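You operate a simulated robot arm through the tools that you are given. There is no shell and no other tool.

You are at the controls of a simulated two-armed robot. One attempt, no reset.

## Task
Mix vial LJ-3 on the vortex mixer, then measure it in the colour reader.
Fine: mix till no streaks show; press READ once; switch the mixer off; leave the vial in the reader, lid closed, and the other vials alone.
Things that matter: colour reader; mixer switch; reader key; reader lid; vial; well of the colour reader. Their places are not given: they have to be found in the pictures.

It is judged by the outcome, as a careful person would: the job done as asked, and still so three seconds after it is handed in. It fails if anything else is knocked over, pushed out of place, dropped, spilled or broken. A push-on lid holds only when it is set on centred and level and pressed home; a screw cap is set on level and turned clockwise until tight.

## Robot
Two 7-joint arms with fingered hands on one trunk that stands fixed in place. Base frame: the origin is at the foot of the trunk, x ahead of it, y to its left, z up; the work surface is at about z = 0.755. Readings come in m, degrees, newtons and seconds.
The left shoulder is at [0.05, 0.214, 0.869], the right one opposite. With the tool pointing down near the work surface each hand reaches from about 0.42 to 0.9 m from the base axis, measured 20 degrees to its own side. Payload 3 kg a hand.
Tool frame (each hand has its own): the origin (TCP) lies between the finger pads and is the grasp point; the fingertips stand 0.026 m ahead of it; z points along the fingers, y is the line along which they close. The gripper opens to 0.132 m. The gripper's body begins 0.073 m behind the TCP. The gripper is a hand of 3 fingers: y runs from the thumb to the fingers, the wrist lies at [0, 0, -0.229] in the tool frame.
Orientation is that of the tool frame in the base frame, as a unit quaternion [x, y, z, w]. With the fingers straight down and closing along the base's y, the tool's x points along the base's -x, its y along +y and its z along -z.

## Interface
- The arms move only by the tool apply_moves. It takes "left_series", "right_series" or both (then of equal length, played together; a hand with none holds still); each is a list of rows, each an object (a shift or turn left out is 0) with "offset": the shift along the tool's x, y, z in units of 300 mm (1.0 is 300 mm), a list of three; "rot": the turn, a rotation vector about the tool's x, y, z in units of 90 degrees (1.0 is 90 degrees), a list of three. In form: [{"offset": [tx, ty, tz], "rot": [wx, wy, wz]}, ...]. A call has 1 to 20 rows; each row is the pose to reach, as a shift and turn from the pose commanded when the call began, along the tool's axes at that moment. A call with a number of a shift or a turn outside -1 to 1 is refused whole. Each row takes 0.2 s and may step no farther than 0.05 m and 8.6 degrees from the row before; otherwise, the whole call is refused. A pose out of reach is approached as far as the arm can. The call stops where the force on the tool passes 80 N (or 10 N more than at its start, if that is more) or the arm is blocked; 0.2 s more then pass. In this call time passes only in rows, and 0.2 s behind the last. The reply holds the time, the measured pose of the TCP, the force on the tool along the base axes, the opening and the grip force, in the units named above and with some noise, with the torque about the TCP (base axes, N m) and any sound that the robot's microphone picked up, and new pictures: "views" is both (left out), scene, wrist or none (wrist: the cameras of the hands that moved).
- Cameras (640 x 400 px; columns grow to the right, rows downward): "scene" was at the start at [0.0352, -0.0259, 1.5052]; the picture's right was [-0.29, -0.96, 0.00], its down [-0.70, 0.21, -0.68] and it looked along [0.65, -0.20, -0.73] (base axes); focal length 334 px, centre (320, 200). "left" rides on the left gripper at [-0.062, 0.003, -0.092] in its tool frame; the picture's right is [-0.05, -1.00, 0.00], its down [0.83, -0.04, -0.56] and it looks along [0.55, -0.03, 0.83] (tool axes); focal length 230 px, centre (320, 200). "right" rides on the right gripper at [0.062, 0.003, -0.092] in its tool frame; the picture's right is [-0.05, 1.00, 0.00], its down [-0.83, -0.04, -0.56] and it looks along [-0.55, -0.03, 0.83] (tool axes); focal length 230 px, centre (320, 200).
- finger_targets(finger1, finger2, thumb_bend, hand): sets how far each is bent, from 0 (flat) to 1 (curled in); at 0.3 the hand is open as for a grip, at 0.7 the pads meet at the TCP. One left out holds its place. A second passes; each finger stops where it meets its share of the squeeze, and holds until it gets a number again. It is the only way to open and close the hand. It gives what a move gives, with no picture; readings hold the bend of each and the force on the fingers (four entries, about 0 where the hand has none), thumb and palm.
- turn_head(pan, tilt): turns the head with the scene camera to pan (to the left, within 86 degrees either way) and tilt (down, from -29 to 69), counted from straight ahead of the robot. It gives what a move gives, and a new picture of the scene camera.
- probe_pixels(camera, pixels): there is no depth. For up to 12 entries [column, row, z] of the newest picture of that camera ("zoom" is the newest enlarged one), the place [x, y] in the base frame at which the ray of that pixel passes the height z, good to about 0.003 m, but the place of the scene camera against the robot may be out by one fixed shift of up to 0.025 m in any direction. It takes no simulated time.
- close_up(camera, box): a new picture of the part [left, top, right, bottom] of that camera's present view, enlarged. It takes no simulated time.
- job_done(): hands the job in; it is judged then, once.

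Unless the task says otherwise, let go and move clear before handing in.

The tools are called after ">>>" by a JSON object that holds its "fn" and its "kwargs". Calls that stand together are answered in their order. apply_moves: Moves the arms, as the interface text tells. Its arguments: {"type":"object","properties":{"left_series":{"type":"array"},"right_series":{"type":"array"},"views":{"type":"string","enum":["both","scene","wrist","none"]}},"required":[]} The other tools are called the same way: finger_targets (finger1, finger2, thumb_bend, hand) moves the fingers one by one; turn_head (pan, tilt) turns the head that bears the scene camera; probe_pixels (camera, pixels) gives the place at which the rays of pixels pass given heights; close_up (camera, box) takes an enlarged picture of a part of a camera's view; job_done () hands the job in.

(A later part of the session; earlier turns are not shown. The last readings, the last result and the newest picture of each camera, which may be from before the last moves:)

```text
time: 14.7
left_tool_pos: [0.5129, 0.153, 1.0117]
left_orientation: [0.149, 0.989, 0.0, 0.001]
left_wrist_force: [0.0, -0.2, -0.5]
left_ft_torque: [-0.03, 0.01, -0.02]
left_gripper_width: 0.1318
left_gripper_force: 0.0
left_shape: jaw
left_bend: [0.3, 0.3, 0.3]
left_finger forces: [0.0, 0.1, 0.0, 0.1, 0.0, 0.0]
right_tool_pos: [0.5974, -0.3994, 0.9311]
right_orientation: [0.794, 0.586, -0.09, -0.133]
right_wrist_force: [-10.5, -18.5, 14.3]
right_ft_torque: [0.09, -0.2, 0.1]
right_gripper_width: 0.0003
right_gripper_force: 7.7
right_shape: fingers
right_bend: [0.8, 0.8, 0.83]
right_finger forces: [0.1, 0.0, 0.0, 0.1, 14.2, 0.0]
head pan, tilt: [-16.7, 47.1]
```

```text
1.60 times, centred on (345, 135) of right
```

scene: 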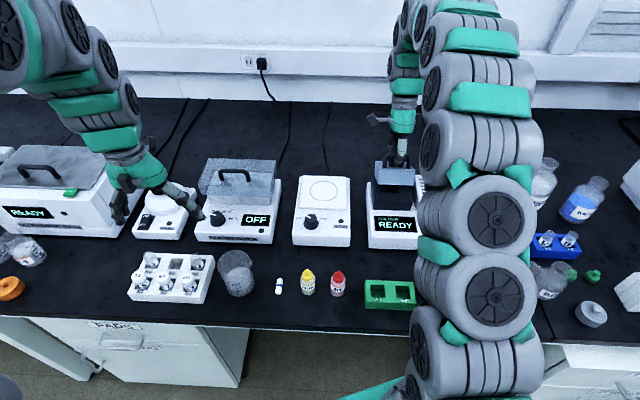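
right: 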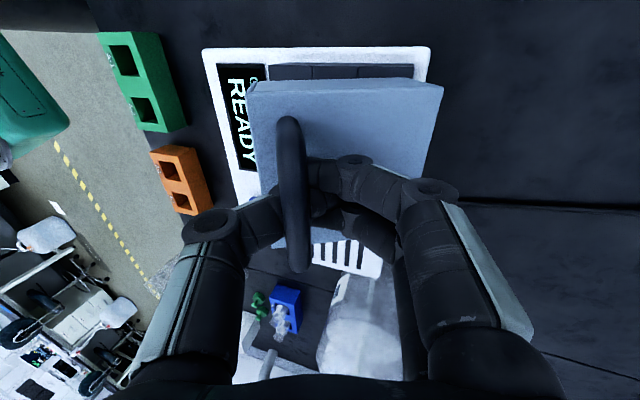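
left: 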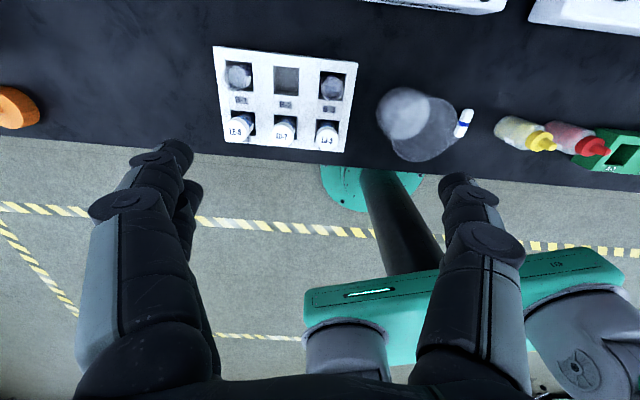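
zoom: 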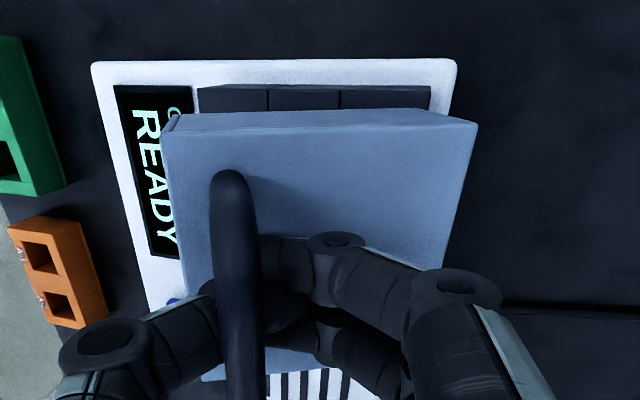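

The hand is centred but too low against the lid (14 N up). I'll rise back onto the arc and straighten the hand, since only ~70° of opening is needed before the lid tips over by itself.

>>> {"fn": "apply_moves", "kwargs": {"right_series": [{"offset": [0.01, -0.005, -0.04], "rot": [-0.03, 0, 0]}, {"offset": [0.017, -0.01, -0.081], "rot": [-0.06, 0, 0]}, {"offset": [0.017, 0.018, -0.096], "rot": [-0.09, 0, 0]}, {"offset": [0.017, 0.047, -0.111], "rot": [-0.12, 0, 0]}]}}

>>> {"fn": "close_up", "kwargs": {"camera": "scene", "box": [350, 120, 470, 260]}}

```text
time: 15.7
left_tool_pos: [0.5136, 0.1516, 1.0121]
left_orientation: [0.148, 0.989, 0.001, -0.001]
left_wrist_force: [-0.4, 0.1, 0.3]
left_ft_torque: [0.0, 0.01, -0.01]
left_gripper_width: 0.1321
left_gripper_force: 0.1
left_shape: jaw
left_bend: [0.3, 0.3, 0.3]
left_finger forces: [0.0, 0.0, 0.0, 0.0, 0.1, 0.0]
right_tool_pos: [0.6215, -0.4005, 0.9535]
right_orientation: [0.802, 0.594, -0.035, -0.06]
right_wrist_force: [-1.1, 1.5, -57.4]
right_ft_torque: [0.0, 0.75, 0.05]
right_gripper_width: 0.0003
right_gripper_force: 44.1
right_shape: fingers
right_bend: [0.77, 0.77, 0.8]
right_finger forces: [54.2, 33.6, 0.0, 0.1, 0.0, 0.0]
head pan, tilt: [-16.7, 47.1]
```

scene: 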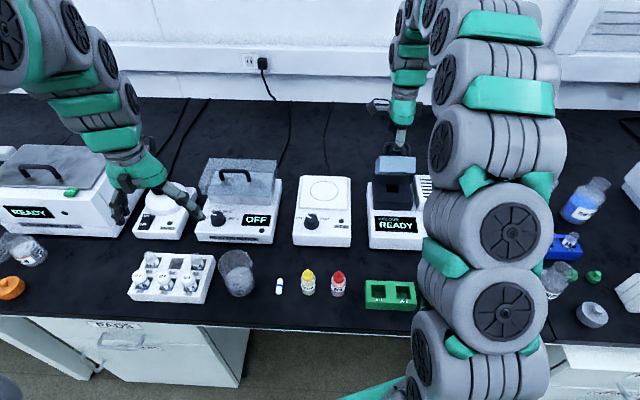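
right: 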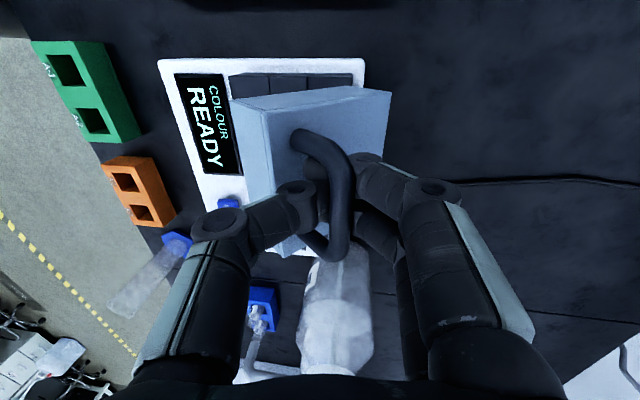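

```text
2.86 times, centred on (410, 190) of scene
```

zoom: 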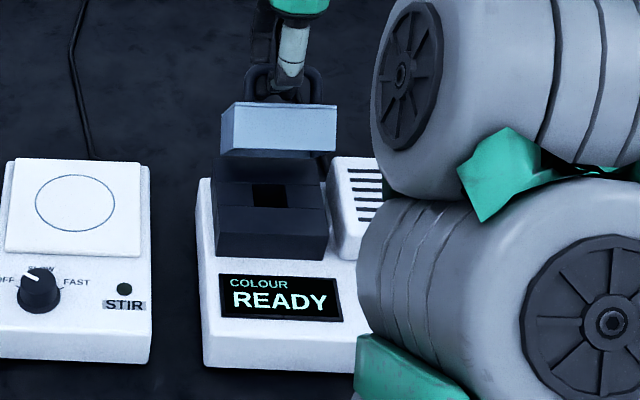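

There's 57 N down on the hand at the top of the arc, so it's slightly too high. I'll lower a few mm and go on away from the robot.

>>> {"fn": "apply_moves", "kwargs": {"right_series": [{"offset": [0, 0.016, 0.021]}, {"offset": [0, 0.036, 0.022]}, {"offset": [0, 0.057, 0.023]}, {"offset": [0, 0.085, 0.026]}, {"offset": [0, 0.112, 0.029]}]}}

>>> {"fn": "close_up", "kwargs": {"camera": "scene", "box": [350, 120, 470, 260]}}

```text
time: 16.9
left_tool_pos: [0.514, 0.153, 1.0115]
left_orientation: [0.148, 0.989, 0.0, 0.001]
left_wrist_force: [-0.6, -0.3, -0.7]
left_ft_torque: [0.01, -0.01, 0.02]
left_gripper_width: 0.1319
left_gripper_force: 0.0
left_shape: jaw
left_bend: [0.3, 0.3, 0.3]
left_finger forces: [0.0, 0.0, 0.0, 0.0, 0.0, 0.0]
right_tool_pos: [0.6512, -0.4118, 0.9472]
right_orientation: [0.802, 0.593, -0.034, -0.058]
right_wrist_force: [-1.7, -2.1, -3.4]
right_ft_torque: [-0.01, 0.03, -0.01]
right_gripper_width: 0.0003
right_gripper_force: 0.2
right_shape: fingers
right_bend: [0.78, 0.78, 0.8]
right_finger forces: [0.9, 0.1, 0.0, 0.0, 0.0, 0.0]
head pan, tilt: [-16.7, 47.1]
```

scene: 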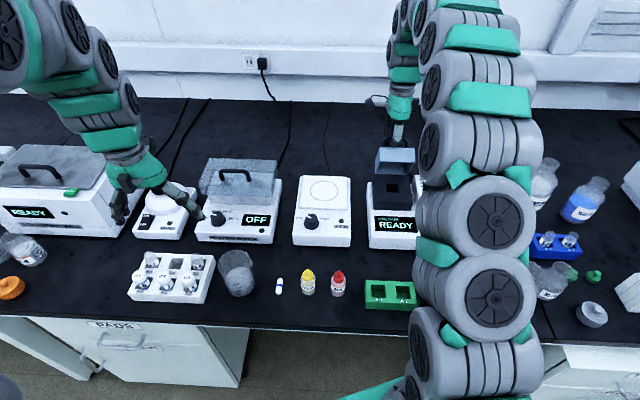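
right: 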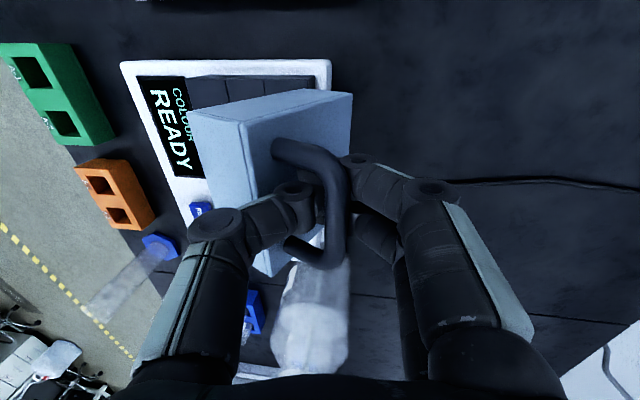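

```text
2.86 times, centred on (410, 190) of scene
```

zoom: 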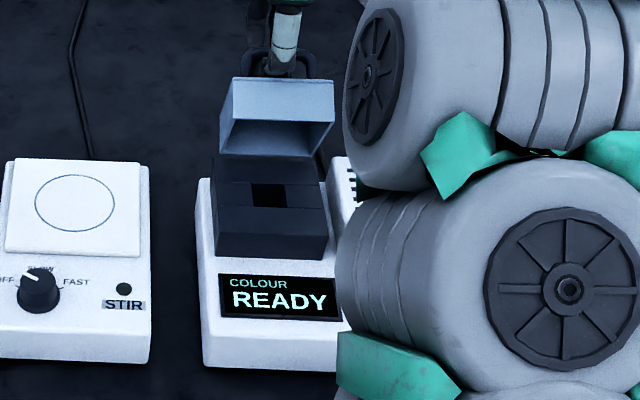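

The lid is around 65° open with the well at zoom (268,195) exposed, and forces are low. I'll continue to about 90°.

>>> {"fn": "apply_moves", "kwargs": {"right_series": [{"offset": [0, 0.026, 0.007]}, {"offset": [0, 0.053, 0.016]}, {"offset": [0, 0.077, 0.027]}, {"offset": [0, 0.101, 0.04]}]}}

>>> {"fn": "close_up", "kwargs": {"camera": "scene", "box": [350, 120, 470, 260]}}

```text
time: 17.9
left_tool_pos: [0.5127, 0.1522, 1.0128]
left_orientation: [0.148, 0.989, 0.0, 0.001]
left_wrist_force: [-0.9, -1.0, -0.3]
left_ft_torque: [0.05, -0.04, 0.02]
left_gripper_width: 0.1318
left_gripper_force: 0.0
left_shape: jaw
left_bend: [0.3, 0.3, 0.3]
left_finger forces: [0.0, 0.1, 0.0, 0.0, 0.1, 0.0]
right_tool_pos: [0.6816, -0.4172, 0.9348]
right_orientation: [0.803, 0.593, -0.031, -0.054]
right_wrist_force: [6.3, -3.7, 67.8]
right_ft_torque: [1.13, 2.78, -0.15]
right_gripper_width: 0.0002
right_gripper_force: 48.3
right_shape: fingers
right_bend: [0.78, 0.78, 0.81]
right_finger forces: [0.0, 0.1, 0.0, 0.0, 95.5, 0.0]
head pan, tilt: [-16.7, 47.1]
```

scene: 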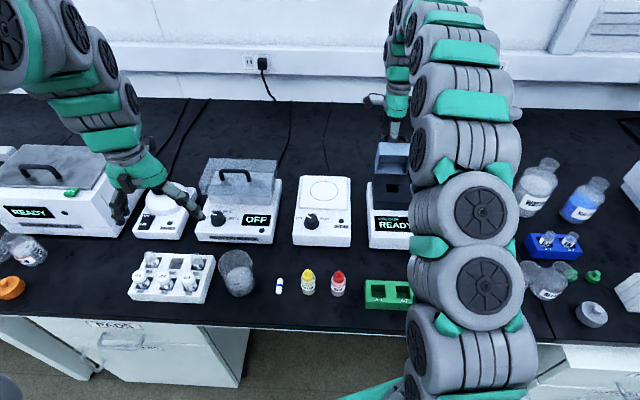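
right: 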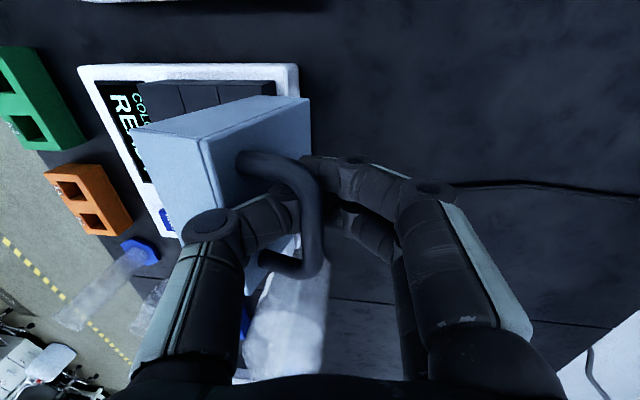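

```text
2.86 times, centred on (410, 190) of scene
```

zoom: 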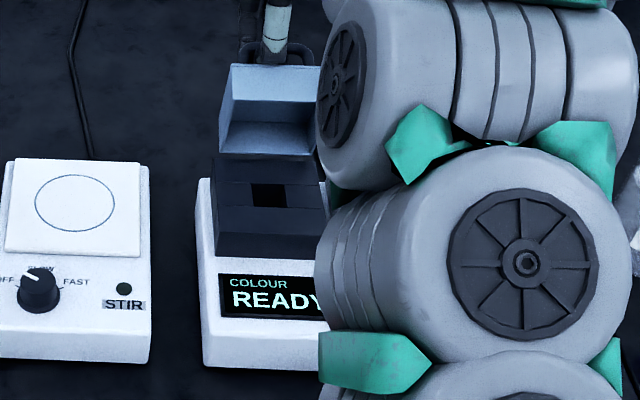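

The thumb is now pressing on the lid's edge (68 N up) with the lid near 80°. I'll rise 10 mm to unload it.

>>> {"fn": "apply_moves", "kwargs": {"right_series": [{"offset": [0, 0, -0.015]}, {"offset": [0, 0, -0.03]}]}}

>>> {"fn": "close_up", "kwargs": {"camera": "right", "box": [80, 50, 480, 300]}}

```text
time: 18.5
left_tool_pos: [0.513, 0.1527, 1.0125]
left_orientation: [0.148, 0.989, 0.0, 0.0]
left_wrist_force: [0.0, -0.6, -0.2]
left_ft_torque: [-0.01, -0.01, -0.01]
left_gripper_width: 0.1318
left_gripper_force: 0.0
left_shape: jaw
left_bend: [0.3, 0.3, 0.3]
left_finger forces: [0.0, 0.0, 0.0, 0.0, 0.0, 0.0]
right_tool_pos: [0.6795, -0.4188, 0.936]
right_orientation: [0.802, 0.593, -0.036, -0.063]
right_wrist_force: [-7.9, 0.4, -8.0]
right_ft_torque: [0.02, 0.06, -0.02]
right_gripper_width: 0.0
right_gripper_force: 22.6
right_shape: fingers
right_bend: [0.78, 0.78, 0.79]
right_finger forces: [0.0, 0.0, 0.1, 0.1, 45.9, 0.0]
head pan, tilt: [-16.7, 47.1]
```

scene: 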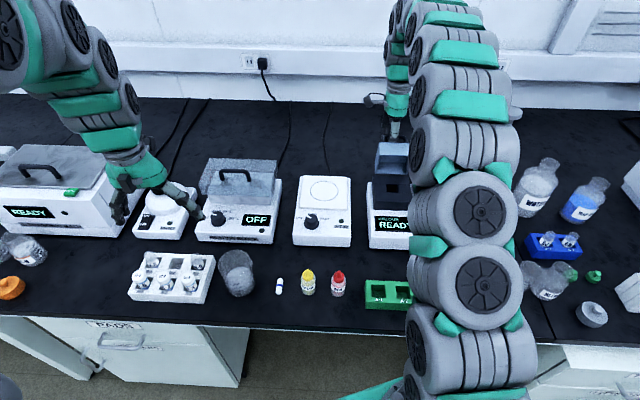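
right: 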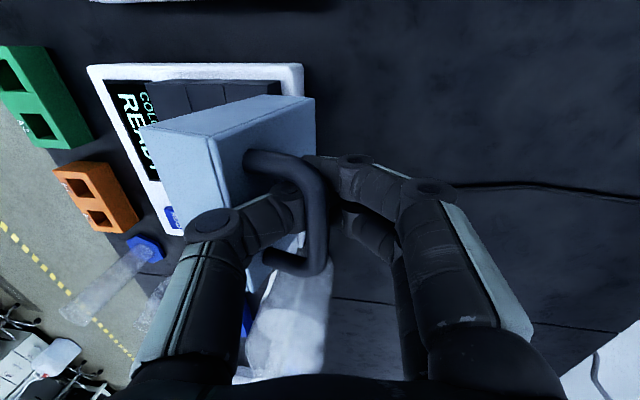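

```text
1.60 times, centred on (280, 175) of right
```

zoom: 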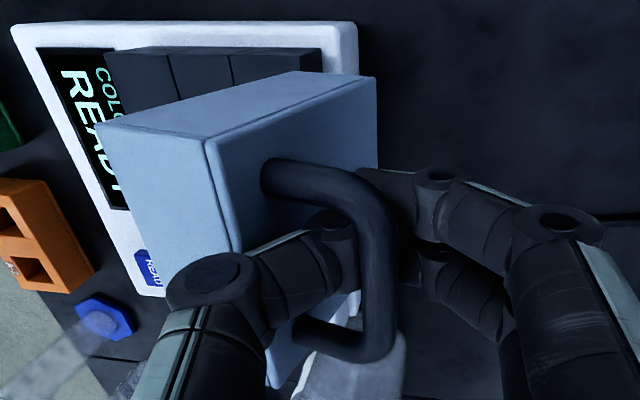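

The thumb is through the handle, between lid and bar, with the lid about 85° back. I'll open the two fingers first and see whether the lid stays.

>>> {"fn": "finger_targets", "kwargs": {"hand": "right", "finger1": 0.5, "finger2": 0.5}}

>>> {"fn": "close_up", "kwargs": {"camera": "right", "box": [80, 50, 480, 300]}}

```text
time: 19.5
left_tool_pos: [0.5135, 0.1525, 1.0112]
left_orientation: [0.148, 0.989, -0.001, -0.001]
left_wrist_force: [0.2, -0.1, -0.3]
left_ft_torque: [0.01, 0.03, 0.01]
left_gripper_width: 0.1318
left_gripper_force: 0.0
left_shape: jaw
left_bend: [0.3, 0.3, 0.3]
left_finger forces: [0.0, 0.0, 0.0, 0.0, 0.1, 0.0]
right_tool_pos: [0.6823, -0.4179, 0.9394]
right_orientation: [0.802, 0.593, -0.034, -0.059]
right_wrist_force: [-5.8, 2.2, -12.5]
right_ft_torque: [-0.03, -0.13, 0.0]
right_gripper_width: 0.0282
right_gripper_force: 6.5
right_shape: fingers
right_bend: [0.5, 0.5, 0.75]
right_finger forces: [0.1, 0.0, 0.0, 0.1, 12.3, 0.0]
head pan, tilt: [-16.7, 47.1]
```

```text
1.60 times, centred on (280, 175) of right
```

zoom: 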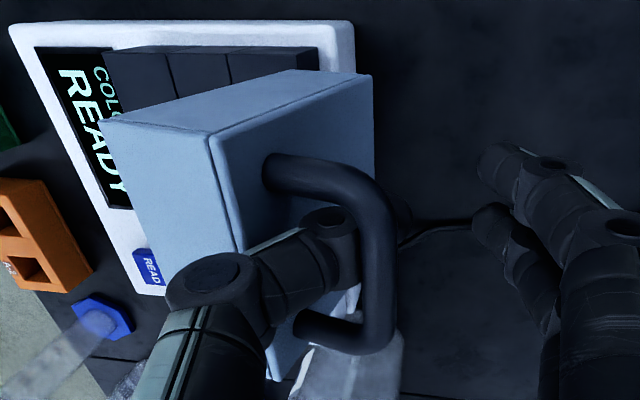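

The forces show the hand is holding the lid back, so it wants to fall further open. I'll follow it: a little down and away.

>>> {"fn": "apply_moves", "kwargs": {"right_series": [{"offset": [0, 0.015, 0.012]}, {"offset": [0, 0.03, 0.024]}, {"offset": [0, 0.045, 0.04]}]}}

>>> {"fn": "close_up", "kwargs": {"camera": "right", "box": [80, 50, 480, 300]}}

>>> {"fn": "close_up", "kwargs": {"camera": "scene", "box": [350, 120, 470, 260]}}

```text
time: 20.3
left_tool_pos: [0.5128, 0.1516, 1.0115]
left_orientation: [0.148, 0.989, 0.0, -0.001]
left_wrist_force: [-0.2, 0.4, -0.8]
left_ft_torque: [0.03, 0.03, -0.02]
left_gripper_width: 0.132
left_gripper_force: 0.1
left_shape: jaw
left_bend: [0.3, 0.3, 0.3]
left_finger forces: [0.0, 0.0, 0.1, 0.0, 0.0, 0.0]
right_tool_pos: [0.6948, -0.4238, 0.9322]
right_orientation: [0.803, 0.593, -0.029, -0.052]
right_wrist_force: [-2.3, 1.2, 11.7]
right_ft_torque: [0.34, 1.01, 0.01]
right_gripper_width: 0.0313
right_gripper_force: 37.1
right_shape: fingers
right_bend: [0.5, 0.5, 0.74]
right_finger forces: [0.0, 0.0, 0.0, 0.1, 74.5, 0.0]
head pan, tilt: [-16.7, 47.1]
stopped in row 3 (right hand): the force on the tool passed its limit at 86 N (the readings are from after the stop); the commanded pose is now the measured one
```

scene: 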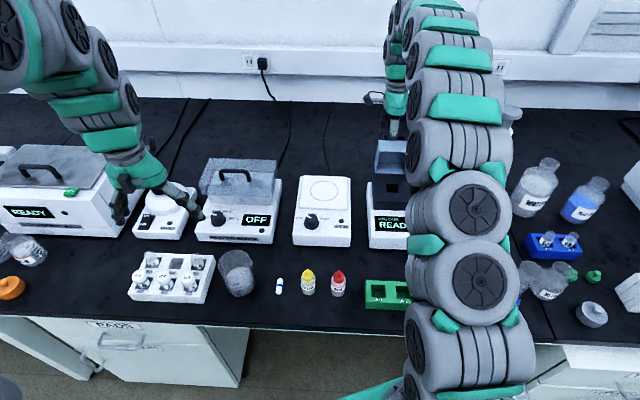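
right: 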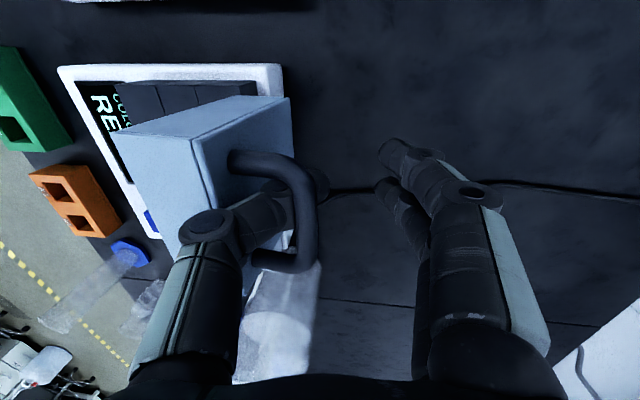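

```text
1.60 times, centred on (280, 175) of right
```

zoom: 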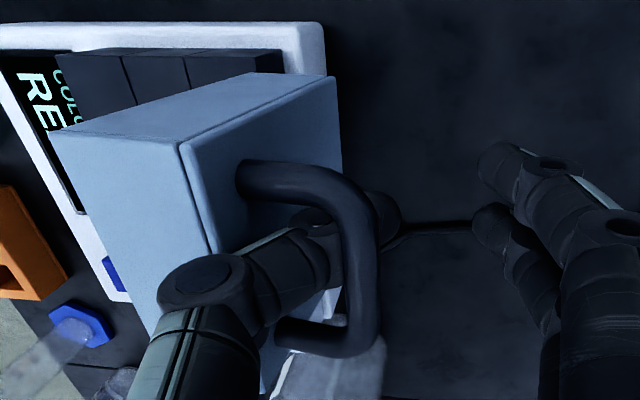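

```text
2.86 times, centred on (410, 190) of scene
```

zoom: 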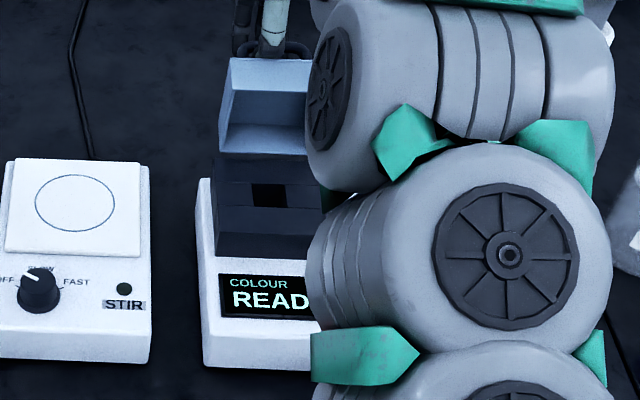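

The thumb is wedged diagonally in the handle. I'll relieve it by rising a few mm and moving away, tilting the hand a bit so the thumb lines up with the loop, then straighten the thumb gradually.

>>> {"fn": "apply_moves", "kwargs": {"right_series": [{"offset": [0, 0.005, -0.015], "rot": [0.03, 0, 0]}, {"offset": [0, 0.012, -0.025], "rot": [0.06, 0, 0]}], "views": "wrist"}}

>>> {"fn": "finger_targets", "kwargs": {"hand": "right", "thumb_bend": 0.69}}

>>> {"fn": "close_up", "kwargs": {"camera": "right", "box": [80, 50, 480, 300]}}

```text
time: 20.9
left_tool_pos: [0.513, 0.1519, 1.0117]
left_orientation: [0.149, 0.989, 0.001, -0.001]
left_wrist_force: [0.4, -0.7, 0.8]
left_ft_torque: [-0.01, 0.02, 0.0]
left_gripper_width: 0.1318
left_gripper_force: 0.0
left_shape: jaw
left_bend: [0.3, 0.3, 0.3]
left_finger forces: [0.1, 0.0, 0.0, 0.0, 0.0, 0.1]
right_tool_pos: [0.6999, -0.4258, 0.9359]
right_orientation: [0.799, 0.591, -0.06, -0.091]
right_wrist_force: [-16.8, 6.8, -27.9]
right_ft_torque: [-0.12, -0.36, -0.03]
right_gripper_width: 0.0377
right_gripper_force: 13.6
right_shape: fingers
right_bend: [0.5, 0.5, 0.68]
right_finger forces: [0.0, 0.1, 0.0, 0.0, 27.0, 0.0]
head pan, tilt: [-16.7, 47.1]
```

right: 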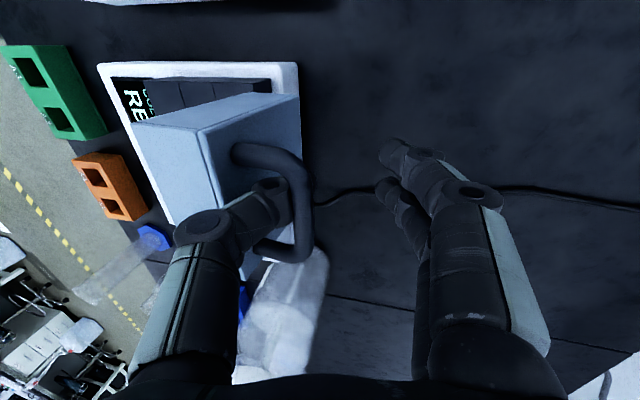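

```text
time: 21.9
left_tool_pos: [0.5118, 0.153, 1.0115]
left_orientation: [0.148, 0.989, -0.001, 0.0]
left_wrist_force: [0.4, -0.2, -0.3]
left_ft_torque: [0.01, -0.02, -0.01]
left_gripper_width: 0.132
left_gripper_force: 0.0
left_shape: jaw
left_bend: [0.3, 0.3, 0.3]
left_finger forces: [0.1, 0.0, 0.0, 0.0, 0.1, 0.0]
right_tool_pos: [0.6999, -0.4247, 0.9387]
right_orientation: [0.8, 0.591, -0.057, -0.09]
right_wrist_force: [0.2, -0.1, -0.1]
right_ft_torque: [-0.03, 0.0, -0.02]
right_gripper_width: 0.0377
right_gripper_force: 0.0
right_shape: fingers
right_bend: [0.5, 0.5, 0.69]
right_finger forces: [0.0, 0.1, 0.0, 0.0, 0.0, 0.0]
head pan, tilt: [-16.7, 47.1]
```

```text
1.60 times, centred on (280, 175) of right
```

zoom: 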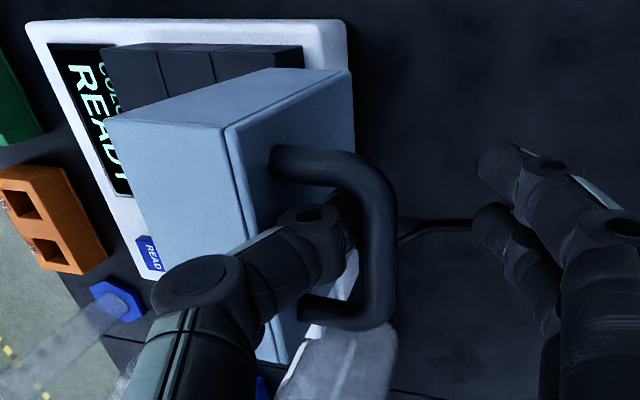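

Now no force is on the hand at all and the lid stands by itself. I'll withdraw the thumb upward slowly.

>>> {"fn": "apply_moves", "kwargs": {"right_series": [{"offset": [0, -0.005, -0.017]}, {"offset": [0, -0.01, -0.034]}, {"offset": [0, -0.015, -0.05]}]}}

>>> {"fn": "close_up", "kwargs": {"camera": "right", "box": [80, 50, 480, 300]}}

>>> {"fn": "close_up", "kwargs": {"camera": "scene", "box": [350, 120, 470, 260]}}

```text
time: 22.7
left_tool_pos: [0.5138, 0.1536, 1.0121]
left_orientation: [0.147, 0.989, -0.001, 0.0]
left_wrist_force: [0.3, -0.3, 0.0]
left_ft_torque: [-0.02, 0.01, 0.01]
left_gripper_width: 0.132
left_gripper_force: 0.0
left_shape: jaw
left_bend: [0.3, 0.3, 0.3]
left_finger forces: [0.0, 0.0, 0.1, 0.0, 0.0, 0.0]
right_tool_pos: [0.699, -0.4243, 0.9534]
right_orientation: [0.799, 0.592, -0.057, -0.089]
right_wrist_force: [0.4, -0.4, -0.2]
right_ft_torque: [0.0, 0.0, 0.01]
right_gripper_width: 0.038
right_gripper_force: 0.0
right_shape: fingers
right_bend: [0.5, 0.5, 0.69]
right_finger forces: [0.0, 0.0, 0.0, 0.0, 0.0, 0.0]
head pan, tilt: [-16.7, 47.1]
```

scene: 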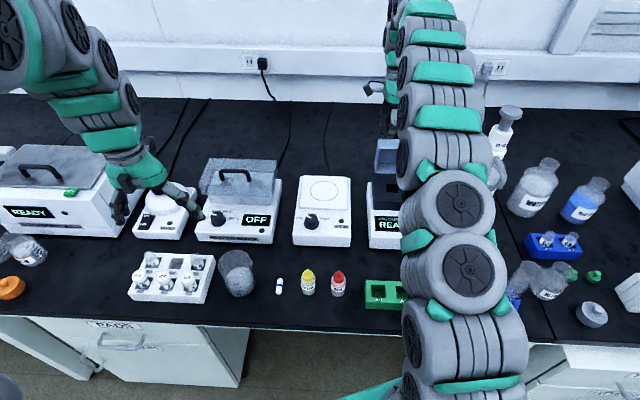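
right: 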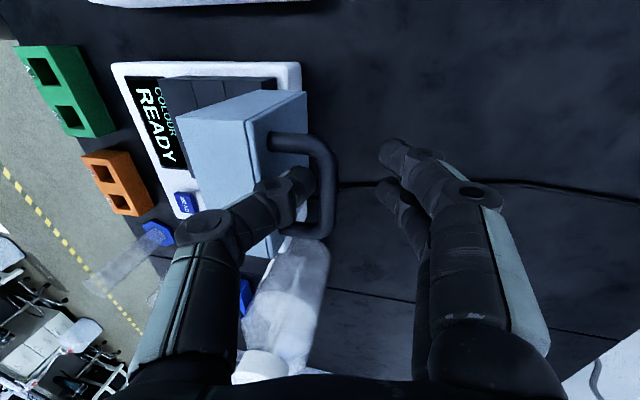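

```text
1.60 times, centred on (280, 175) of right
```

zoom: 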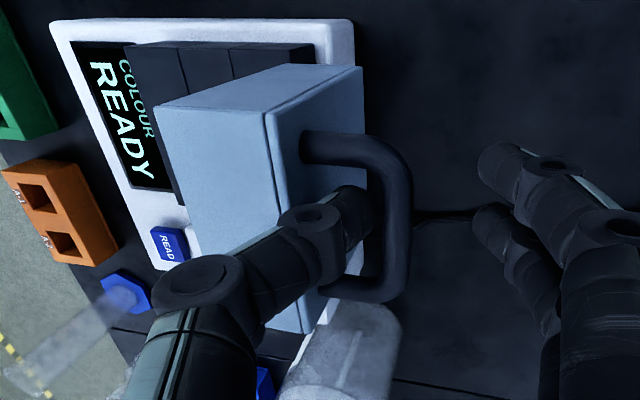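

```text
2.86 times, centred on (410, 190) of scene
```

zoom: 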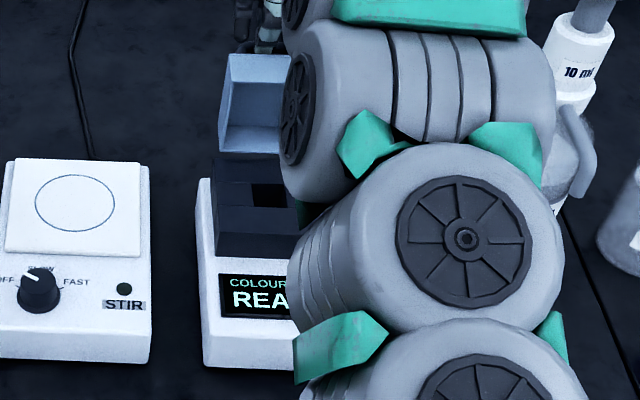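

The lid stays open by itself as the hand lifts without force. I'll keep lifting the right hand clear.

>>> {"fn": "apply_moves", "kwargs": {"right_series": [{"offset": [0, -0.005, -0.03]}, {"offset": [0, -0.01, -0.06]}, {"offset": [0, -0.015, -0.1]}, {"offset": [0, -0.02, -0.18]}, {"offset": [0, -0.02, -0.3]}]}}

>>> {"fn": "close_up", "kwargs": {"camera": "right", "box": [80, 50, 480, 300]}}

```text
time: 23.9
left_tool_pos: [0.5134, 0.1517, 1.0104]
left_orientation: [0.148, 0.989, 0.0, 0.001]
left_wrist_force: [-0.1, 0.7, 0.5]
left_ft_torque: [0.01, -0.01, 0.02]
left_gripper_width: 0.1319
left_gripper_force: 0.0
left_shape: jaw
left_bend: [0.3, 0.3, 0.3]
left_finger forces: [0.0, 0.1, 0.0, 0.1, 0.0, 0.0]
right_tool_pos: [0.6998, -0.4263, 0.9819]
right_orientation: [0.8, 0.591, -0.056, -0.09]
right_wrist_force: [0.7, -0.2, 0.4]
right_ft_torque: [0.0, 0.0, 0.0]
right_gripper_width: 0.0378
right_gripper_force: 0.1
right_shape: fingers
right_bend: [0.5, 0.5, 0.69]
right_finger forces: [0.1, 0.0, 0.0, 0.0, 0.0, 0.1]
right hand out of reach, approached as far as the arm can: row 4, 5
head pan, tilt: [-16.7, 47.1]
```

scene: 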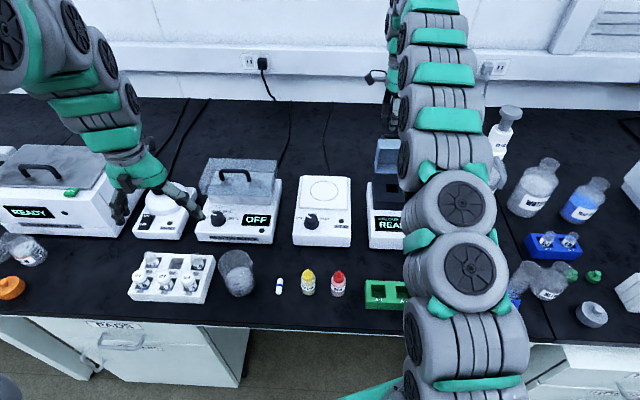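
right: 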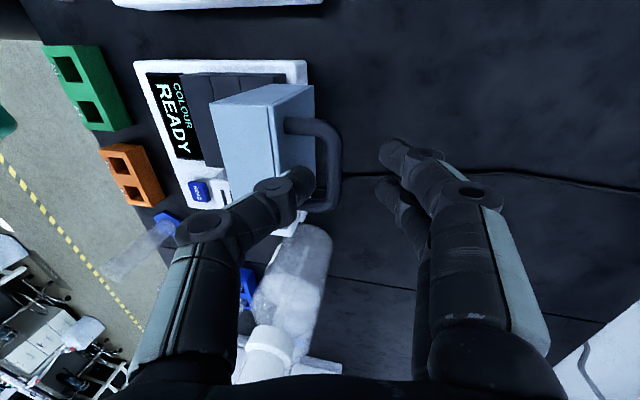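

```text
1.60 times, centred on (280, 175) of right
```

zoom: 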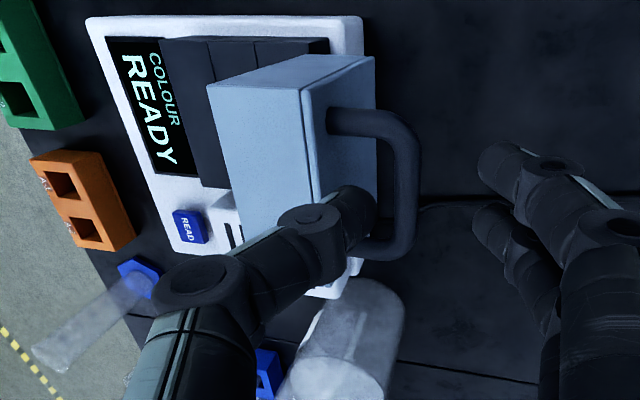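

The tilted arm is at its reach limit, but the thumb is out above the loop. I'll straighten the hand and go up, so the lid isn't touched.

>>> {"fn": "apply_moves", "kwargs": {"right_series": [{"offset": [0, 0, 0.0], "rot": [-0.04, 0, 0]}, {"offset": [0, 0, 0], "rot": [-0.09, 0, 0]}, {"offset": [0, 0, 0], "rot": [-0.133, 0, 0]}]}}

>>> {"fn": "close_up", "kwargs": {"camera": "right", "box": [80, 50, 480, 300]}}

```text
time: 24.7
left_tool_pos: [0.5126, 0.1527, 1.0117]
left_orientation: [0.148, 0.989, 0.0, 0.0]
left_wrist_force: [-1.0, -0.6, 0.2]
left_ft_torque: [0.02, -0.02, 0.0]
left_gripper_width: 0.1317
left_gripper_force: 0.0
left_shape: jaw
left_bend: [0.3, 0.3, 0.3]
left_finger forces: [0.1, 0.0, 0.1, 0.0, 0.1, 0.0]
right_tool_pos: [0.697, -0.4235, 0.9837]
right_orientation: [0.805, 0.594, 0.005, -0.004]
right_wrist_force: [-0.5, 0.6, 0.4]
right_ft_torque: [0.03, -0.03, -0.02]
right_gripper_width: 0.038
right_gripper_force: 0.2
right_shape: fingers
right_bend: [0.5, 0.5, 0.69]
right_finger forces: [0.1, 0.0, 0.1, 0.0, 0.0, 0.0]
head pan, tilt: [-16.7, 47.1]
```

scene: 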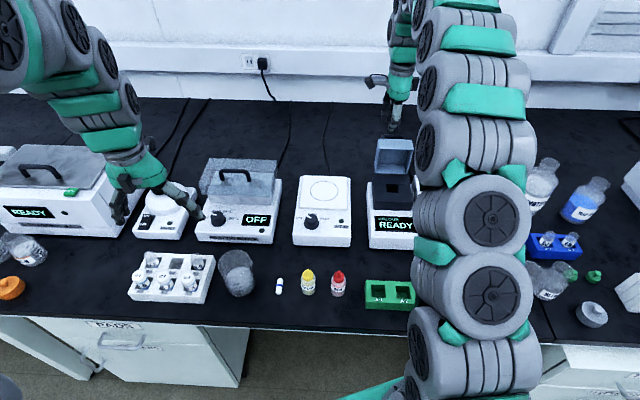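
right: 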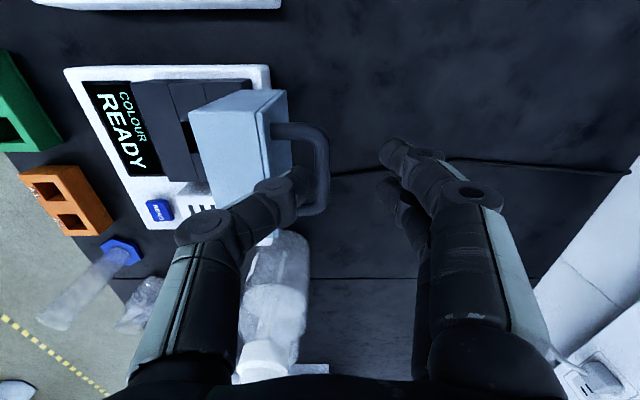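

```text
1.60 times, centred on (280, 175) of right
```

zoom: 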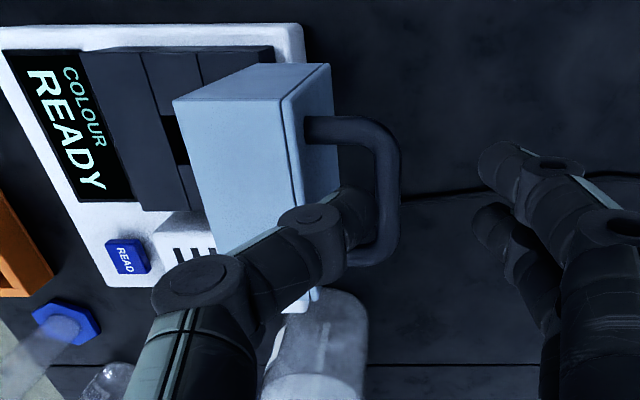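

Force is zero and the lid stands open. I'll raise the hand straight up and then back toward the robot, over the lid.

>>> {"fn": "apply_moves", "kwargs": {"right_series": [{"offset": [0, 0, -0.08]}, {"offset": [0, -0.02, -0.16]}, {"offset": [0, -0.12, -0.24]}, {"offset": [0, -0.25, -0.3]}, {"offset": [0, -0.4, -0.33]}]}}

>>> {"fn": "close_up", "kwargs": {"camera": "right", "box": [160, 50, 480, 250]}}

```text
time: 25.9
left_tool_pos: [0.513, 0.1511, 1.0119]
left_orientation: [0.149, 0.989, 0.0, -0.001]
left_wrist_force: [-0.1, -0.4, -0.3]
left_ft_torque: [0.0, 0.0, -0.01]
left_gripper_width: 0.1317
left_gripper_force: 0.0
left_shape: jaw
left_bend: [0.3, 0.3, 0.3]
left_finger forces: [0.1, 0.1, 0.0, 0.0, 0.0, 0.1]
right_tool_pos: [0.5824, -0.3882, 1.0811]
right_orientation: [0.805, 0.594, 0.004, -0.005]
right_wrist_force: [0.2, 0.1, -0.5]
right_ft_torque: [-0.02, -0.01, -0.02]
right_gripper_width: 0.0377
right_gripper_force: 0.0
right_shape: fingers
right_bend: [0.5, 0.5, 0.69]
right_finger forces: [0.0, 0.1, 0.0, 0.0, 0.0, 0.1]
head pan, tilt: [-16.7, 47.1]
```

scene: 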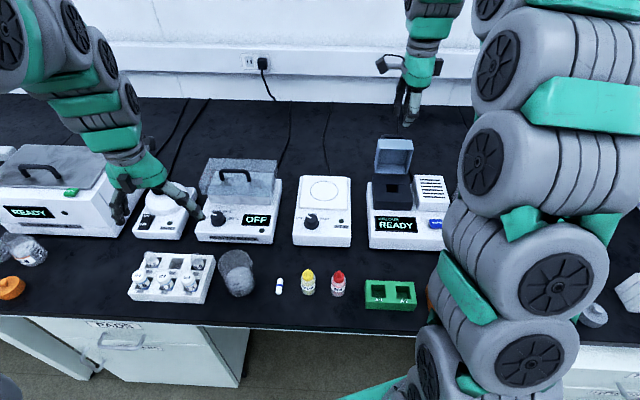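
right: 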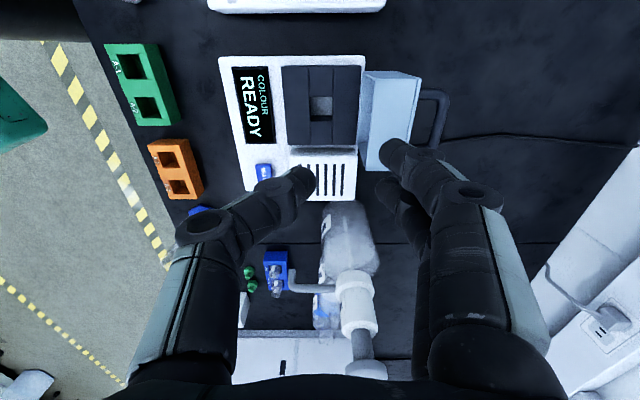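

```text
2.00 times, centred on (320, 150) of right
```

zoom: 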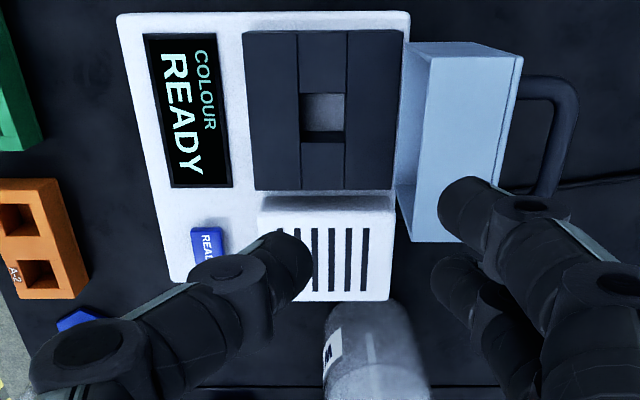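

The lid stands open, and the square well is at right-camera pixel (321,106) in the black block. I'll probe it and the READ key.

>>> {"fn": "probe_pixels", "kwargs": {"camera": "right", "pixels": [[321, 106, 0.855], [321, 106, 0.86], [282, 66, 0.855], [361, 65, 0.855], [282, 144, 0.855], [357, 144, 0.855], [264, 171, 0.805], [312, 97, 0.855], [331, 97, 0.855], [312, 115, 0.855]]}}

>>> {"fn": "close_up", "kwargs": {"camera": "scene", "box": [350, 120, 470, 260]}}

```text
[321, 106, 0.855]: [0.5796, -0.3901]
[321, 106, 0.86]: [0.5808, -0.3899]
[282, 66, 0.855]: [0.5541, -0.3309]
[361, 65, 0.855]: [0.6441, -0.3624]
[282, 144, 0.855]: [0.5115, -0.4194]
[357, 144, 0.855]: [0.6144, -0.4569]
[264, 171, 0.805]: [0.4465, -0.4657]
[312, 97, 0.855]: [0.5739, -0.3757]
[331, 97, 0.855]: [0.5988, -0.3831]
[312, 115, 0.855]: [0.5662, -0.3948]
```

```text
2.86 times, centred on (410, 190) of scene
```

zoom: 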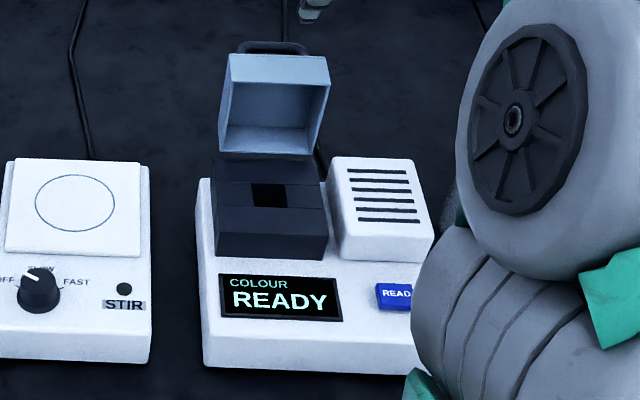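

Right-camera cross-checks put READ at about (0.453,-0.467,0.825) and the well near (0.58,-0.387). Next I'll yaw the left hand 90° and bring it near the mixer so its camera can see cup and switch.

>>> {"fn": "apply_moves", "kwargs": {"left_series": [{"offset": [-0.04, 0.02, -0.05], "rot": [0, 0, 0.09]}, {"offset": [-0.09, 0.04, -0.1], "rot": [0, 0, 0.18]}, {"offset": [-0.15, 0.065, -0.15], "rot": [0, 0, 0.27]}, {"offset": [-0.21, 0.09, -0.167], "rot": [0, 0, 0.36]}, {"offset": [-0.27, 0.115, -0.167], "rot": [0, 0, 0.45]}, {"offset": [-0.33, 0.14, -0.167], "rot": [0, 0, 0.54]}, {"offset": [-0.39, 0.165, -0.167], "rot": [0, 0, 0.63]}, {"offset": [-0.45, 0.19, -0.167], "rot": [0, 0, 0.72]}, {"offset": [-0.5, 0.21, -0.167], "rot": [0, 0, 0.81]}, {"offset": [-0.54, 0.23, -0.167], "rot": [0, 0, 0.9]}, {"offset": [-0.577, 0.247, -0.167], "rot": [0, 0, 0.99]}]}}

```text
time: 28.3
left_tool_pos: [0.7003, 0.1716, 1.0618]
left_orientation: [0.8, 0.6, 0.0, 0.0]
left_wrist_force: [-0.4, -0.4, -0.1]
left_ft_torque: [0.03, 0.02, 0.03]
left_gripper_width: 0.1319
left_gripper_force: 0.0
left_shape: jaw
left_bend: [0.3, 0.3, 0.3]
left_finger forces: [0.1, 0.0, 0.0, 0.0, 0.1, 0.1]
right_tool_pos: [0.5825, -0.3879, 1.0818]
right_orientation: [0.804, 0.594, 0.005, -0.006]
right_wrist_force: [0.1, -0.3, -0.1]
right_ft_torque: [-0.01, -0.02, -0.01]
right_gripper_width: 0.0377
right_gripper_force: 0.1
right_shape: fingers
right_bend: [0.5, 0.5, 0.69]
right_finger forces: [0.1, 0.0, 0.0, 0.0, 0.0, 0.1]
head pan, tilt: [-16.7, 47.1]
```

scene: 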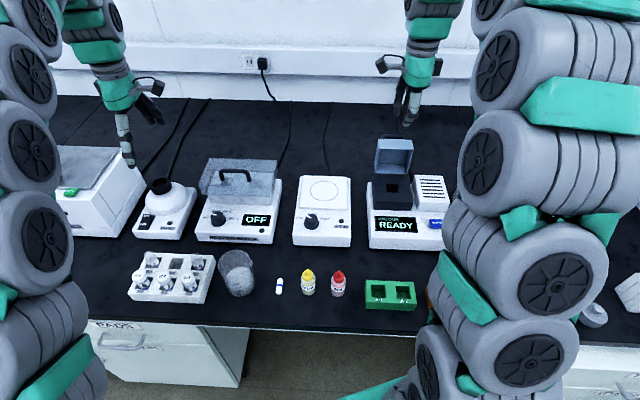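
left: 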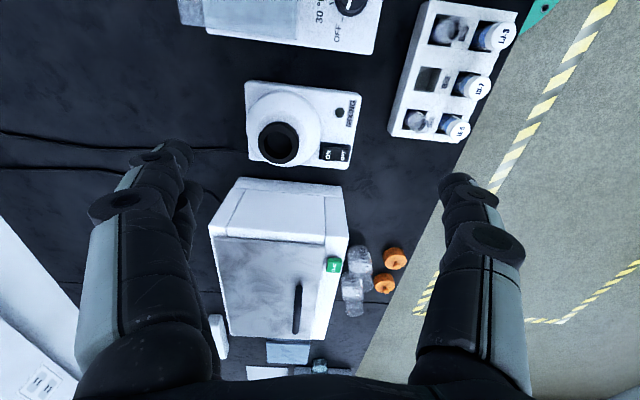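

The left camera now shows the mixer cup at (278,142) and the switch at (335,154). I'll enlarge and probe.

>>> {"fn": "close_up", "kwargs": {"camera": "left", "box": [230, 70, 390, 180]}}

>>> {"fn": "probe_pixels", "kwargs": {"camera": "left", "pixels": [[278, 142, 0.85], [278, 142, 0.87], [278, 142, 0.89], [335, 154, 0.8], [335, 154, 0.82], [245, 82, 0.79], [363, 93, 0.79], [352, 169, 0.79]]}}

>>> {"fn": "probe_pixels", "kwargs": {"camera": "scene", "pixels": [[160, 184, 0.85], [160, 184, 0.87], [160, 184, 0.89], [146, 216, 0.8], [146, 216, 0.82]]}}

>>> {"fn": "close_up", "kwargs": {"camera": "scene", "box": [120, 160, 210, 250]}}

```text
3.64 times, centred on (310, 125) of left
```

zoom: 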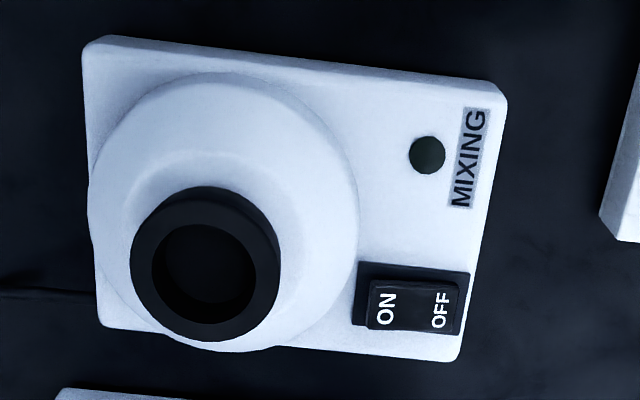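

```text
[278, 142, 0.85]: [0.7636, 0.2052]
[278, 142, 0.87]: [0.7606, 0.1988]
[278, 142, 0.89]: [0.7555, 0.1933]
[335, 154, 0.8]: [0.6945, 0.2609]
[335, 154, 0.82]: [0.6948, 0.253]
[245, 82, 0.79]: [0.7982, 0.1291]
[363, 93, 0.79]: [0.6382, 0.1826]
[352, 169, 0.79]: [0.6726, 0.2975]
```

```text
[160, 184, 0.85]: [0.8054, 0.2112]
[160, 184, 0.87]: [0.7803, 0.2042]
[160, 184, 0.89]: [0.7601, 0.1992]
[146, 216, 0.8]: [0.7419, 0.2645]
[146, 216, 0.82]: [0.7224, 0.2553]
```

```text
4.44 times, centred on (165, 205) of scene
```

zoom: 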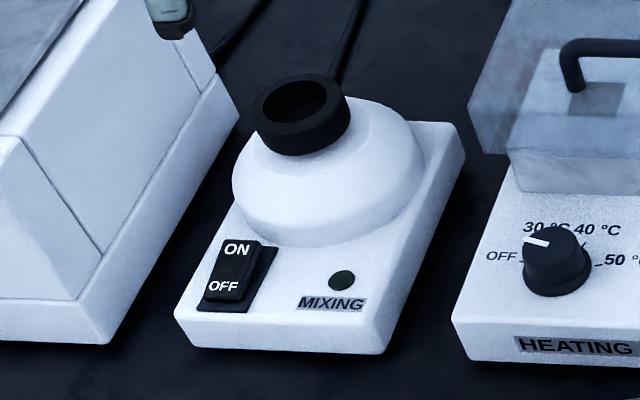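

To fix heights I need a second viewpoint, so I'll move the left hand 0.1 m to the right and a little lower.

>>> {"fn": "apply_moves", "kwargs": {"left_series": [{"offset": [-0.11, 0, 0.06]}, {"offset": [-0.22, 0, 0.12]}, {"offset": [-0.333, 0, 0.18]}]}}

>>> {"fn": "close_up", "kwargs": {"camera": "left", "box": [230, 120, 430, 260]}}

```text
time: 29.1
left_tool_pos: [0.6692, 0.0812, 1.0074]
left_orientation: [0.799, 0.601, 0.0, -0.001]
left_wrist_force: [0.4, 0.3, 0.5]
left_ft_torque: [0.0, 0.04, -0.03]
left_gripper_width: 0.1319
left_gripper_force: 0.0
left_shape: jaw
left_bend: [0.3, 0.3, 0.3]
left_finger forces: [0.0, 0.0, 0.1, 0.0, 0.2, 0.0]
right_tool_pos: [0.5832, -0.3877, 1.0815]
right_orientation: [0.804, 0.595, 0.004, -0.005]
right_wrist_force: [-1.0, 1.1, 0.6]
right_ft_torque: [0.0, -0.04, 0.0]
right_gripper_width: 0.0378
right_gripper_force: 0.1
right_shape: fingers
right_bend: [0.5, 0.5, 0.69]
right_finger forces: [0.0, 0.0, 0.1, 0.1, 0.0, 0.0]
head pan, tilt: [-16.7, 47.1]
```

scene: 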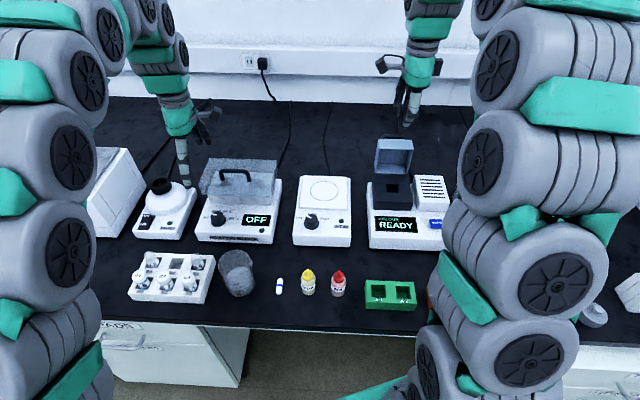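
left: 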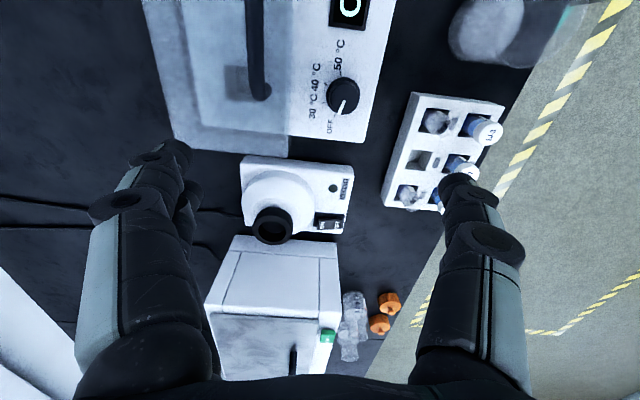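

```text
2.86 times, centred on (330, 190) of left
```

zoom: 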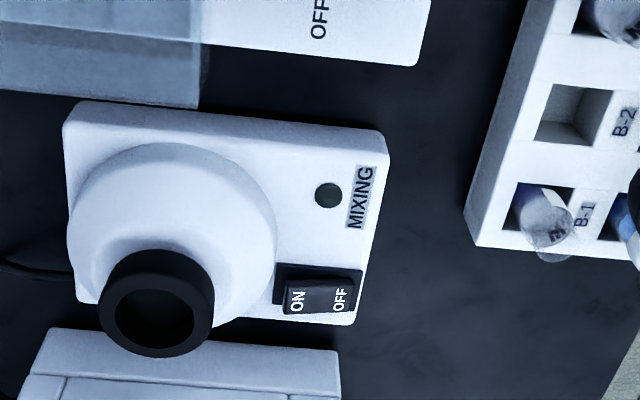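

>>> {"fn": "probe_pixels", "kwargs": {"camera": "left", "pixels": [[273, 229.5, 0.85], [273, 229.5, 0.86], [273, 229.5, 0.87], [273, 229.5, 0.88], [323, 224.3, 0.81], [323, 224.3, 0.82], [323, 224.3, 0.83], [337, 224.3, 0.82], [337, 224.3, 0.81]]}}

```text
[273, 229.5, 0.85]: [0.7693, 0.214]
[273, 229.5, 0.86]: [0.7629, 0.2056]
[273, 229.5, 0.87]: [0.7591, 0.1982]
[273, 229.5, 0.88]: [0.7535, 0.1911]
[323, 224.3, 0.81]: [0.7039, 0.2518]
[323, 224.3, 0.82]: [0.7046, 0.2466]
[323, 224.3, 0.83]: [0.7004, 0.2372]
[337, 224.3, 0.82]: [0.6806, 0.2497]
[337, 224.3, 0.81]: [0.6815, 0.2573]
```

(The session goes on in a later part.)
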